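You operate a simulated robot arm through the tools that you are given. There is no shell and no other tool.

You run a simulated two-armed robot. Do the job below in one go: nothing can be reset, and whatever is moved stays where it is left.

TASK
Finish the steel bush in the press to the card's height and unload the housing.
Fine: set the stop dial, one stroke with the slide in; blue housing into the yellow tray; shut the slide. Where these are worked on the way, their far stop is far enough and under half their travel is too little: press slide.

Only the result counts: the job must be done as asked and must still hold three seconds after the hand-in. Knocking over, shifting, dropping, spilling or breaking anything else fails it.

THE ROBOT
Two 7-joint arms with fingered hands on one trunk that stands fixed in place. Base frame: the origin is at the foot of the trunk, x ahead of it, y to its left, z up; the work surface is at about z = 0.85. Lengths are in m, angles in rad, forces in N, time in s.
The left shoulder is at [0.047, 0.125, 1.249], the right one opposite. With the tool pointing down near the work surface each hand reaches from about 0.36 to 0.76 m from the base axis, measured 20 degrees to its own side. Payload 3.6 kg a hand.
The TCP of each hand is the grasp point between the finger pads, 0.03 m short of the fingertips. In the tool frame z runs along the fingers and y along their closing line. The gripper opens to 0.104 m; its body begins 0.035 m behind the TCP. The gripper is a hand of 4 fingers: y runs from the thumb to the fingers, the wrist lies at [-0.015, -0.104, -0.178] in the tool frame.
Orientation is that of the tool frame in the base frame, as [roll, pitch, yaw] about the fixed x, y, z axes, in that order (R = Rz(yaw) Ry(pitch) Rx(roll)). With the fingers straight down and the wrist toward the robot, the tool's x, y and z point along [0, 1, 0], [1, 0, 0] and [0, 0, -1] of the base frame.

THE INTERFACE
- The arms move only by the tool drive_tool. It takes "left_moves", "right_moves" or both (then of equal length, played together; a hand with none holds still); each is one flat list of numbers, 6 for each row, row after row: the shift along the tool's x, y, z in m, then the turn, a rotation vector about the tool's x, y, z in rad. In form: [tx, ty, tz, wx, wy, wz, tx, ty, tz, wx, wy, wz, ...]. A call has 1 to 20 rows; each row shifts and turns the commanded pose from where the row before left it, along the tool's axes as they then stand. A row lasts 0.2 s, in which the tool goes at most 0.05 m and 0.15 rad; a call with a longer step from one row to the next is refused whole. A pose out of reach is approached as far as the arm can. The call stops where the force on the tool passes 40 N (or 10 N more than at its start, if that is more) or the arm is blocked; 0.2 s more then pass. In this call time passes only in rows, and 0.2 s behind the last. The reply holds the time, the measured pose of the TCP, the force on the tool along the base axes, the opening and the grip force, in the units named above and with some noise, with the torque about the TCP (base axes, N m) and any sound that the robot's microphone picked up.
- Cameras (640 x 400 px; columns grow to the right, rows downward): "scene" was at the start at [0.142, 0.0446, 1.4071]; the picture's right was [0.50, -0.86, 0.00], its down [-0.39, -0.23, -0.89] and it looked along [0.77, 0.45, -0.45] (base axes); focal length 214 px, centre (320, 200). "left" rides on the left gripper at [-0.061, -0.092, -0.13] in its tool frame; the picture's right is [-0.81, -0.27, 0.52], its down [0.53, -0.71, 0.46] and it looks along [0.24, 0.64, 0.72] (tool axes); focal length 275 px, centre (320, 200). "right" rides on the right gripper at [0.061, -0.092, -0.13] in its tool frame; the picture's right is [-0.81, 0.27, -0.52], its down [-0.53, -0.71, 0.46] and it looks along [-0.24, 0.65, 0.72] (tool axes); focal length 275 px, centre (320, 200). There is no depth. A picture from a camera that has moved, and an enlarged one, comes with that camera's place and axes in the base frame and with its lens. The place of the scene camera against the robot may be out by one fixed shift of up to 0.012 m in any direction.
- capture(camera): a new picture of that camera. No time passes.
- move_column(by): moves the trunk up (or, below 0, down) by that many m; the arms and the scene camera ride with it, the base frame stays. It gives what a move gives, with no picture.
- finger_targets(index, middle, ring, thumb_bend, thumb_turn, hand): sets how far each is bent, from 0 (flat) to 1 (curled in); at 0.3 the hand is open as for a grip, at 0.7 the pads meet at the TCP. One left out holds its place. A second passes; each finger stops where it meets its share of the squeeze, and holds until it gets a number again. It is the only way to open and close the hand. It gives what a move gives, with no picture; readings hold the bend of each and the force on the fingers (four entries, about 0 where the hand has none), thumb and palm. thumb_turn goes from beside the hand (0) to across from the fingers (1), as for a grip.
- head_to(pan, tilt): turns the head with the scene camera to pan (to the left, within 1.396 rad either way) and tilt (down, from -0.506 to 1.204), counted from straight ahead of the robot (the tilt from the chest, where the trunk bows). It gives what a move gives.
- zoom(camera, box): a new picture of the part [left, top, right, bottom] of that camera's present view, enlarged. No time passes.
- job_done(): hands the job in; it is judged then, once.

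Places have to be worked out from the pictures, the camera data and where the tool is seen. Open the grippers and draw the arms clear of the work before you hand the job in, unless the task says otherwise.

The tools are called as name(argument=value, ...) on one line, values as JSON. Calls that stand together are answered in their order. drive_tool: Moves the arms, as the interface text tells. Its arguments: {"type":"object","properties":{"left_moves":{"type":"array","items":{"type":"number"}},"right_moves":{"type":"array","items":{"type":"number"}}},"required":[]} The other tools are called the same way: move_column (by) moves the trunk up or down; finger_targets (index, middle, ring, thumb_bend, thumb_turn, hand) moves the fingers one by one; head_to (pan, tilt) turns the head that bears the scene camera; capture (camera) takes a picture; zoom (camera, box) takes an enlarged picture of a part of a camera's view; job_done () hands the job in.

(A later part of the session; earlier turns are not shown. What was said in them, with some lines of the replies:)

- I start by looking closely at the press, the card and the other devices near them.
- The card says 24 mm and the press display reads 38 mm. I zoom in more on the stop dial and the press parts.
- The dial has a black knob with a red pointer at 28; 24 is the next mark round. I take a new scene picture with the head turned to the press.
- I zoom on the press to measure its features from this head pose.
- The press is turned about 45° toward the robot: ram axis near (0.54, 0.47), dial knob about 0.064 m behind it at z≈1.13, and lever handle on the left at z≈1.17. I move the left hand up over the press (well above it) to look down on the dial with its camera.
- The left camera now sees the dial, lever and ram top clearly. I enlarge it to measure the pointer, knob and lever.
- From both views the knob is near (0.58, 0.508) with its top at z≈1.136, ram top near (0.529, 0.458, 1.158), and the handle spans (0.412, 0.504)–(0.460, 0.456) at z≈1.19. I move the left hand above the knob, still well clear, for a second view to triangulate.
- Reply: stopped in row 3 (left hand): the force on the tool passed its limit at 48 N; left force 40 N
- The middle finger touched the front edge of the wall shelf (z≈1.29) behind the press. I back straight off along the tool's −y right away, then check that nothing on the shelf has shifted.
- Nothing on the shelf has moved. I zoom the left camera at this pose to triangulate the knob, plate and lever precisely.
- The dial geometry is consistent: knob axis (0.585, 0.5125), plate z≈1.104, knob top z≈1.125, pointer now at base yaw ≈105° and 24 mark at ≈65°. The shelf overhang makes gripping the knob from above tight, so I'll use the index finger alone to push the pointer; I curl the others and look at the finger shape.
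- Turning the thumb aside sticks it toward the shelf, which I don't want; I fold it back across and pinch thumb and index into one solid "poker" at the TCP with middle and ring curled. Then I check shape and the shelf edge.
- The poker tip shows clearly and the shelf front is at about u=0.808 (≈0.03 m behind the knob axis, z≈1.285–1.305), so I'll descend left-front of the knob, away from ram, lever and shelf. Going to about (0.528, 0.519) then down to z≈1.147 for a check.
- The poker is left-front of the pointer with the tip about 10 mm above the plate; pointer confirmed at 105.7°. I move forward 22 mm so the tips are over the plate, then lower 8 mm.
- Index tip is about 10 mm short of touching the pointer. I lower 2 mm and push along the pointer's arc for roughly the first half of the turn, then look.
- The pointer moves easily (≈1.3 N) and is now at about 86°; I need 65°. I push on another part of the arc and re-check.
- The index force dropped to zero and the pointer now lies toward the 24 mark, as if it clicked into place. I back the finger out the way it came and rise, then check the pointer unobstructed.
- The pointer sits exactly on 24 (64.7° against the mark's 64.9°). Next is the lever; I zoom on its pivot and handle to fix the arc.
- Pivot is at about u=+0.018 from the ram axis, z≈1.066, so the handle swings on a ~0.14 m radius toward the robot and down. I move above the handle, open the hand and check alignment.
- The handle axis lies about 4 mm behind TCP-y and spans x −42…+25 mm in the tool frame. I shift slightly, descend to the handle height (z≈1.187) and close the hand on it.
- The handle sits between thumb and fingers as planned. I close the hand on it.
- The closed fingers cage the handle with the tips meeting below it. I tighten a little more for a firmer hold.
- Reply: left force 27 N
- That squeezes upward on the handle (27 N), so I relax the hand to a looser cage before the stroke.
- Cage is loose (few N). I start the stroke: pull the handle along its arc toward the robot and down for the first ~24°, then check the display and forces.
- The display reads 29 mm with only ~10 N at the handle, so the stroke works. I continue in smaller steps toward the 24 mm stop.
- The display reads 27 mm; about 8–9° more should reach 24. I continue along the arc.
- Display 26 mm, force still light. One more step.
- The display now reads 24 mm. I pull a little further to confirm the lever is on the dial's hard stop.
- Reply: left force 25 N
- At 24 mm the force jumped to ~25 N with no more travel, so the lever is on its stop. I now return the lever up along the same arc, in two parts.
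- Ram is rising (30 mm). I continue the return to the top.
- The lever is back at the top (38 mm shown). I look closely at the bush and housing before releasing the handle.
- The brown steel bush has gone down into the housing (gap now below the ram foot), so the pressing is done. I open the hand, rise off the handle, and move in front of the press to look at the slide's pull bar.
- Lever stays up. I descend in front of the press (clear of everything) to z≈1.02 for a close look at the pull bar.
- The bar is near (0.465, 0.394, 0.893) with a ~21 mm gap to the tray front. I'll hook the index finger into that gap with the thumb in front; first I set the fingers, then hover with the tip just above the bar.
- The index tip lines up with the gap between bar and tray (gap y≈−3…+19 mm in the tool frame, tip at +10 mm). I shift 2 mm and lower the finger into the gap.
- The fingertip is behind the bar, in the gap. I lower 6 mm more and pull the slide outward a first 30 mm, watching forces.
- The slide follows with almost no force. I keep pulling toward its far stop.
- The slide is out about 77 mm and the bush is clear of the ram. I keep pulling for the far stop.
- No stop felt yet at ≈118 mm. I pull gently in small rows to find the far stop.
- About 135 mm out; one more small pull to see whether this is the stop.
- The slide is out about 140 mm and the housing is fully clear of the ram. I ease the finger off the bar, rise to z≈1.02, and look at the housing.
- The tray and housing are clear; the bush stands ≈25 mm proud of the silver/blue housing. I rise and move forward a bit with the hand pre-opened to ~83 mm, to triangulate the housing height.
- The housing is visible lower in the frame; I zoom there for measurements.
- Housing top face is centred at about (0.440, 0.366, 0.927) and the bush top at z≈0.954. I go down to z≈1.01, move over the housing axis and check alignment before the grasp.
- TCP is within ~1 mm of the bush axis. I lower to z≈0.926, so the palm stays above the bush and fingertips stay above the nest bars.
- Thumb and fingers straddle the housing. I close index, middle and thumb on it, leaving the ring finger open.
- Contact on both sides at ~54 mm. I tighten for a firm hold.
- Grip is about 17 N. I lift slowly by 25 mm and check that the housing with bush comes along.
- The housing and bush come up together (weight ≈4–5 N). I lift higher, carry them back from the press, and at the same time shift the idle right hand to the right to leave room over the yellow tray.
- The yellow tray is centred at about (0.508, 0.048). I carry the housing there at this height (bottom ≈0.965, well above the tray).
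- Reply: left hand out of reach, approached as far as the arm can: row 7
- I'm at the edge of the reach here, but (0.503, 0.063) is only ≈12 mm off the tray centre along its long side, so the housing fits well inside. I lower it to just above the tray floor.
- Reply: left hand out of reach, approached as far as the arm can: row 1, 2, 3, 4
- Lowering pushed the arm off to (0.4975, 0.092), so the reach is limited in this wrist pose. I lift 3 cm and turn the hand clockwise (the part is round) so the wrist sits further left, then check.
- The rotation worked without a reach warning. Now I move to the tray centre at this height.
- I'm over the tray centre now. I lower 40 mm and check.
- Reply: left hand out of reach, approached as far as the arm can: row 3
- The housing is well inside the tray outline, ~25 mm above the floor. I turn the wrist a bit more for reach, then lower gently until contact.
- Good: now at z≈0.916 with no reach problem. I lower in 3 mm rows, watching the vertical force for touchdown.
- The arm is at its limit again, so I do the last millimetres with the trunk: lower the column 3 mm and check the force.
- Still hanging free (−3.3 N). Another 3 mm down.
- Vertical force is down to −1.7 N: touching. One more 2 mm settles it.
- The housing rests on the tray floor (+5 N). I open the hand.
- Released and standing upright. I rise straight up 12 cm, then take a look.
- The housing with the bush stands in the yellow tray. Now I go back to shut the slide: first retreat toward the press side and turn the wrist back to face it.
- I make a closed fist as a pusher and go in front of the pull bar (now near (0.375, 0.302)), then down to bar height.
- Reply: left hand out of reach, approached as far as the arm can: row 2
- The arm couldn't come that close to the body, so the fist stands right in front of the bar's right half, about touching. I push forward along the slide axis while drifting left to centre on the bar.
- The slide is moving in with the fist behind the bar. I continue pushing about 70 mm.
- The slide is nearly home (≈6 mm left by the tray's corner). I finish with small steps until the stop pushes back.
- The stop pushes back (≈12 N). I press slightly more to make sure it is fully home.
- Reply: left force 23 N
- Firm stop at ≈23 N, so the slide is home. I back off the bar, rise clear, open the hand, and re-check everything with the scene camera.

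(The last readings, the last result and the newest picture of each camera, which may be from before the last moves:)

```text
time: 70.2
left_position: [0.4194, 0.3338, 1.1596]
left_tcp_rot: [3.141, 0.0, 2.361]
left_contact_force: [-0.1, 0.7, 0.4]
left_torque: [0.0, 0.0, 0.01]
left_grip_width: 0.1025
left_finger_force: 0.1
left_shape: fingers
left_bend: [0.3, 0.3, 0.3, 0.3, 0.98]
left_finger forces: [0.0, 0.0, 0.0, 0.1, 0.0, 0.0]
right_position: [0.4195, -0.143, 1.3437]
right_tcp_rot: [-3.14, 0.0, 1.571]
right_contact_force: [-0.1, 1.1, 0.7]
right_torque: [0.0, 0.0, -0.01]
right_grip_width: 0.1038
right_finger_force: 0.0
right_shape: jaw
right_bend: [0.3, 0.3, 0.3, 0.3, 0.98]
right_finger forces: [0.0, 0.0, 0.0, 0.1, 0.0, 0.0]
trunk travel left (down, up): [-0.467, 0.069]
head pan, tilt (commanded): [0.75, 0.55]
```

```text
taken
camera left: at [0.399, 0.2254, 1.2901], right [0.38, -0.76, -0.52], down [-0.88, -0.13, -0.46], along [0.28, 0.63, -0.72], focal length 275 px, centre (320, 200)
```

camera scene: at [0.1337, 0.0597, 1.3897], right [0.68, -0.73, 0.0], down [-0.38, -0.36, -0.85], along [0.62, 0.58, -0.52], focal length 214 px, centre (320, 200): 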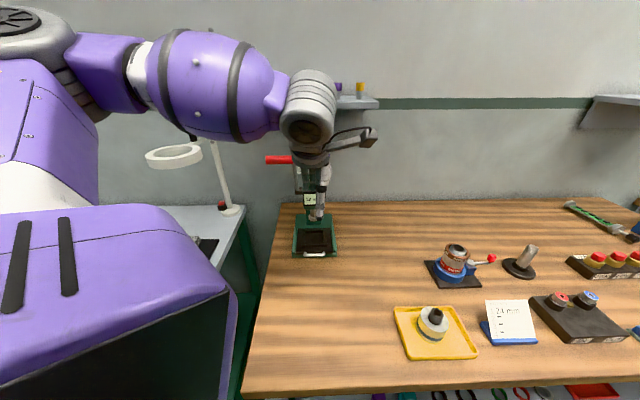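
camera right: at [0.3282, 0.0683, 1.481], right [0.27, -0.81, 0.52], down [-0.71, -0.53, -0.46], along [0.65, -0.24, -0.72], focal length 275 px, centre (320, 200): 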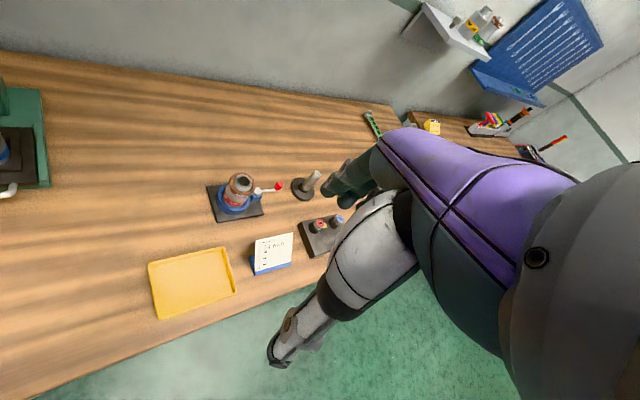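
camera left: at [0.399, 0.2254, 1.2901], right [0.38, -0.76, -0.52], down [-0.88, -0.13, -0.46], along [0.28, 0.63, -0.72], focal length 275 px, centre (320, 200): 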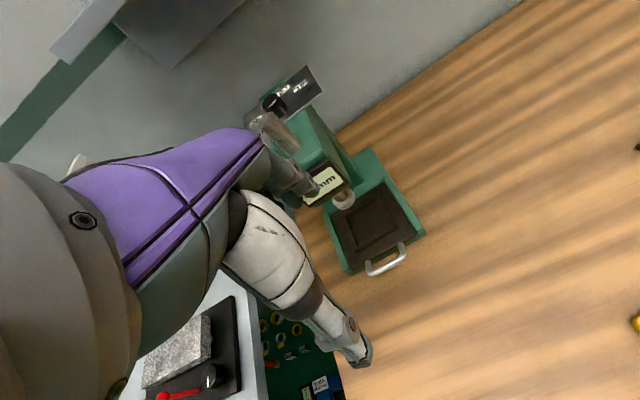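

The slide is shut, the lever is up and the housing is in the tray. I draw the left arm up and back to its starting place, clear of the work.

drive_tool(left_moves=[0, -0.005, -0.044, 0, 0, 0, 0, 0, -0.044, 0, 0, 0, 0, 0, -0.044, 0, 0, 0, 0, 0, -0.044, 0, 0, 0, 0, 0, -0.044, 0, 0, 0, 0, 0, 0, 0, 0, 0.131, 0, 0, 0, 0, 0, 0.131, 0, 0, 0, 0, 0, 0.131, 0, 0, 0, 0, 0, 0.131, 0, 0, 0, 0, 0, 0.131, 0, 0, 0, 0, 0, 0.131, 0.008, -0.033, 0, 0, 0, 0, 0.008, -0.033, 0, 0, 0, 0, 0.008, -0.033, 0, 0, 0, 0, 0.008, -0.033, 0, 0, 0, 0])

capture(camera="scene")

zoom(camera="scene", box=[256, 150, 366, 270])

zoom(camera="scene", box=[380, 280, 500, 380])

capture(camera="left")

```text
time: 73.4
left_position: [0.2848, 0.3604, 1.3806]
left_tcp_rot: [3.14, 0.001, 1.575]
left_contact_force: [0.7, -0.9, -0.7]
left_torque: [0.01, 0.01, 0.0]
left_grip_width: 0.1029
left_finger_force: 0.1
left_shape: fingers
left_bend: [0.3, 0.3, 0.3, 0.3, 0.98]
left_finger forces: [0.1, 0.0, 0.0, 0.0, 0.0, 0.0]
right_position: [0.4198, -0.1422, 1.3431]
right_tcp_rot: [3.138, 0.0, 1.572]
right_contact_force: [1.2, -0.3, -0.4]
right_torque: [0.02, -0.02, 0.03]
right_grip_width: 0.1038
right_finger_force: 0.0
right_shape: jaw
right_bend: [0.3, 0.3, 0.3, 0.3, 0.98]
right_finger forces: [0.0, 0.1, 0.0, 0.1, 0.0, 0.0]
trunk travel left (down, up): [-0.467, 0.069]
head pan, tilt (commanded): [0.75, 0.55]
```

```text
taken
camera scene: at [0.1329, 0.0601, 1.3898], right [0.68, -0.73, 0.0], down [-0.38, -0.36, -0.85], along [0.62, 0.58, -0.52], focal length 214 px, centre (320, 200)
```

scene: 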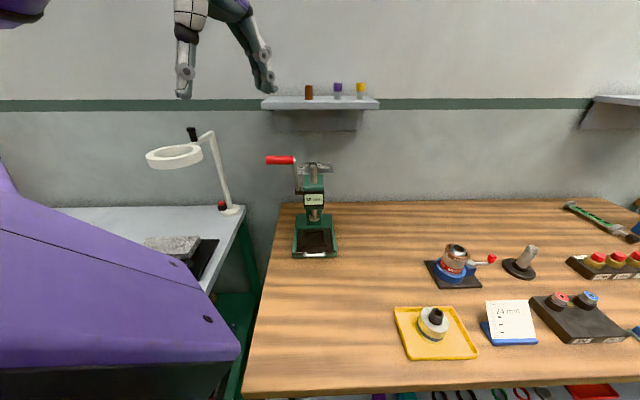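

```text
3.33 times, centred on (311, 210) of scene
camera zoom: at [0.1329, 0.0601, 1.3898], right [0.68, -0.73, 0.0], down [-0.38, -0.36, -0.85], along [0.62, 0.58, -0.52], focal length 715 px, centre (350, 167)
```

zoom: 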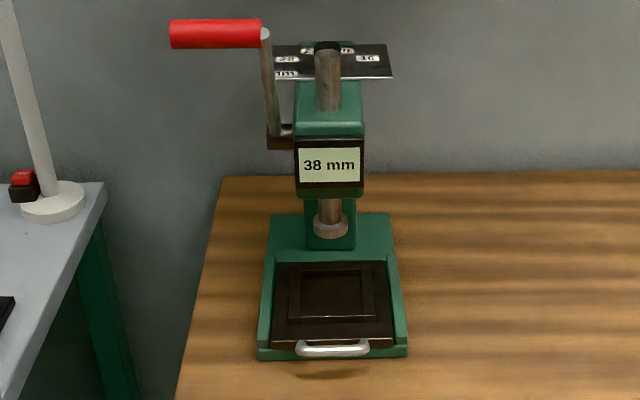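

```text
4.00 times, centred on (440, 330) of scene
camera zoom: at [0.1329, 0.0601, 1.3898], right [0.68, -0.73, 0.0], down [-0.38, -0.36, -0.85], along [0.62, 0.58, -0.52], focal length 858 px, centre (-160, -320)
```

zoom: 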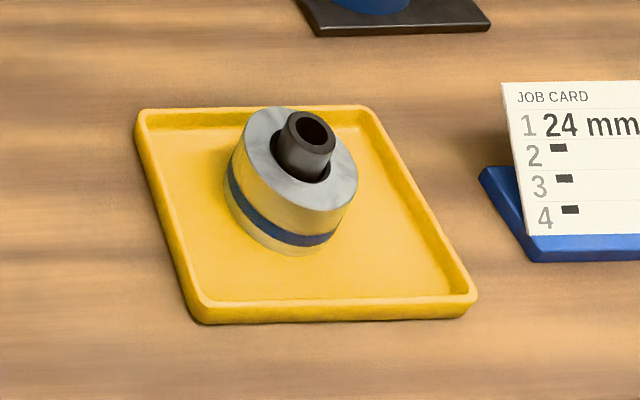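

```text
taken
camera left: at [0.1926, 0.2987, 1.5117], right [-0.27, -0.81, -0.52], down [-0.72, 0.53, -0.45], along [0.64, 0.25, -0.72], focal length 275 px, centre (320, 200)
```

left: 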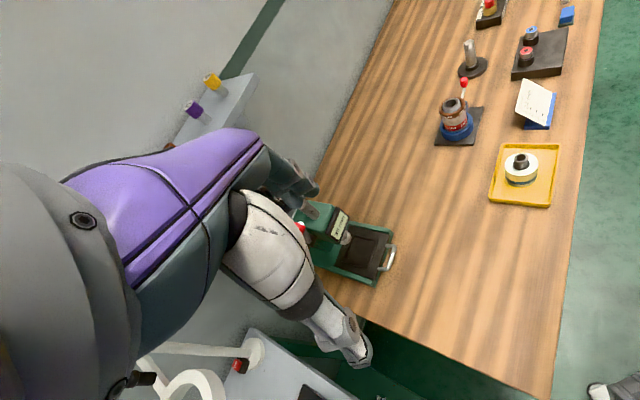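

Everything looks in place; one last close look at the slide against the base front and the dial pointer before handing in.

zoom(camera="scene", box=[268, 205, 364, 265])

zoom(camera="left", box=[470, 120, 590, 220])

zoom(camera="left", box=[290, 190, 410, 290])

```text
6.67 times, centred on (316, 235) of scene
camera zoom: at [0.1329, 0.0601, 1.3898], right [0.68, -0.73, 0.0], down [-0.38, -0.36, -0.85], along [0.62, 0.58, -0.52], focal length 1430 px, centre (347, -33)
```

zoom: 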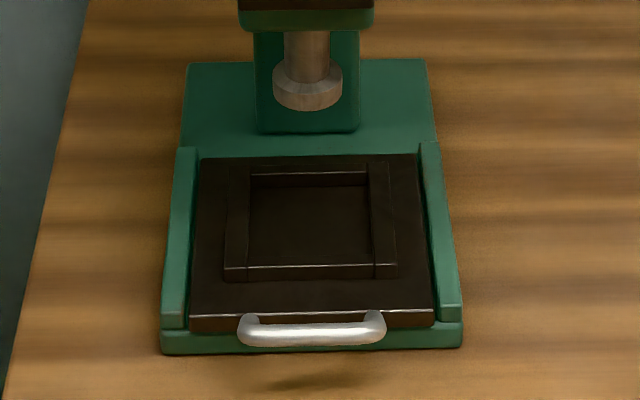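

```text
4.00 times, centred on (530, 170) of left
camera zoom: at [0.1926, 0.2987, 1.5117], right [-0.27, -0.81, -0.52], down [-0.72, 0.53, -0.45], along [0.64, 0.25, -0.72], focal length 1101 px, centre (-520, 320)
```

zoom: 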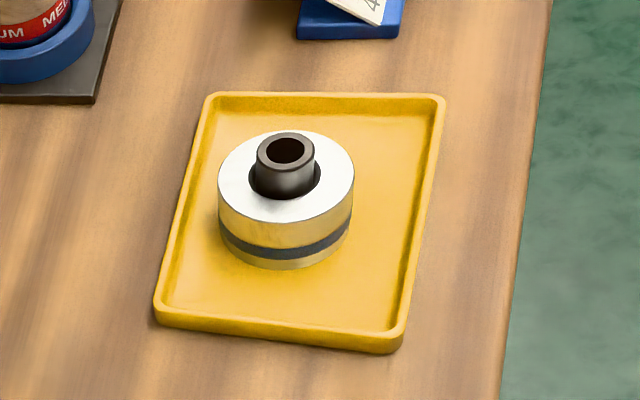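

```text
4.00 times, centred on (350, 240) of left
camera zoom: at [0.1926, 0.2987, 1.5117], right [-0.27, -0.81, -0.52], down [-0.72, 0.53, -0.45], along [0.64, 0.25, -0.72], focal length 1101 px, centre (200, 40)
```

zoom: 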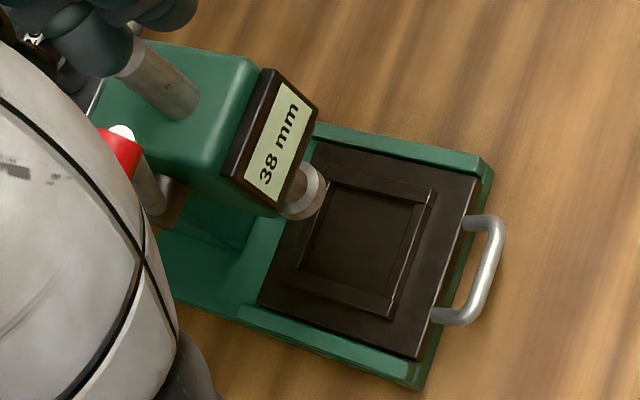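

The slide front lies at the same place against the base as at the start, the pressed housing stands upright in the yellow tray, and both hands are open and clear. I hand the job in.

job_done()

```text
The job is handed in.
```

I pressed the steel bush to the card's 24 mm, put the housing in the yellow tray and shut the slide. The job is handed in, and I don't have a verdict back.

- **Stop dial:** I turned the pointer from 28 to 24 by pushing it with one finger. The camera shows it on the 24 mark.
- **Stroke:** I made one pull of the lever with the slide in. The display read 24 mm and the lever came up against a firm stop. I then returned the lever to the top.
- **Slide:** I pulled it out about 130 to 140 mm, which cleared the ram. I did not feel a hard far stop at that point.
- **Housing:** It stands upright in the yellow tray with the bush in it.
- **Shutting the slide:** I pushed it in until it stopped firmly. It sits where it did at the start.

**Shelf contact:** early on, the left middle finger bumped the front edge of the wall shelf at about 48 N and the move stopped. The three vials on the shelf were still standing in the later pictures.

At hand-in both hands were open. The left arm was back near its starting place. The right hand was about 15 cm right of its start, where I moved it to clear the tray, and the trunk was 8 mm lower.
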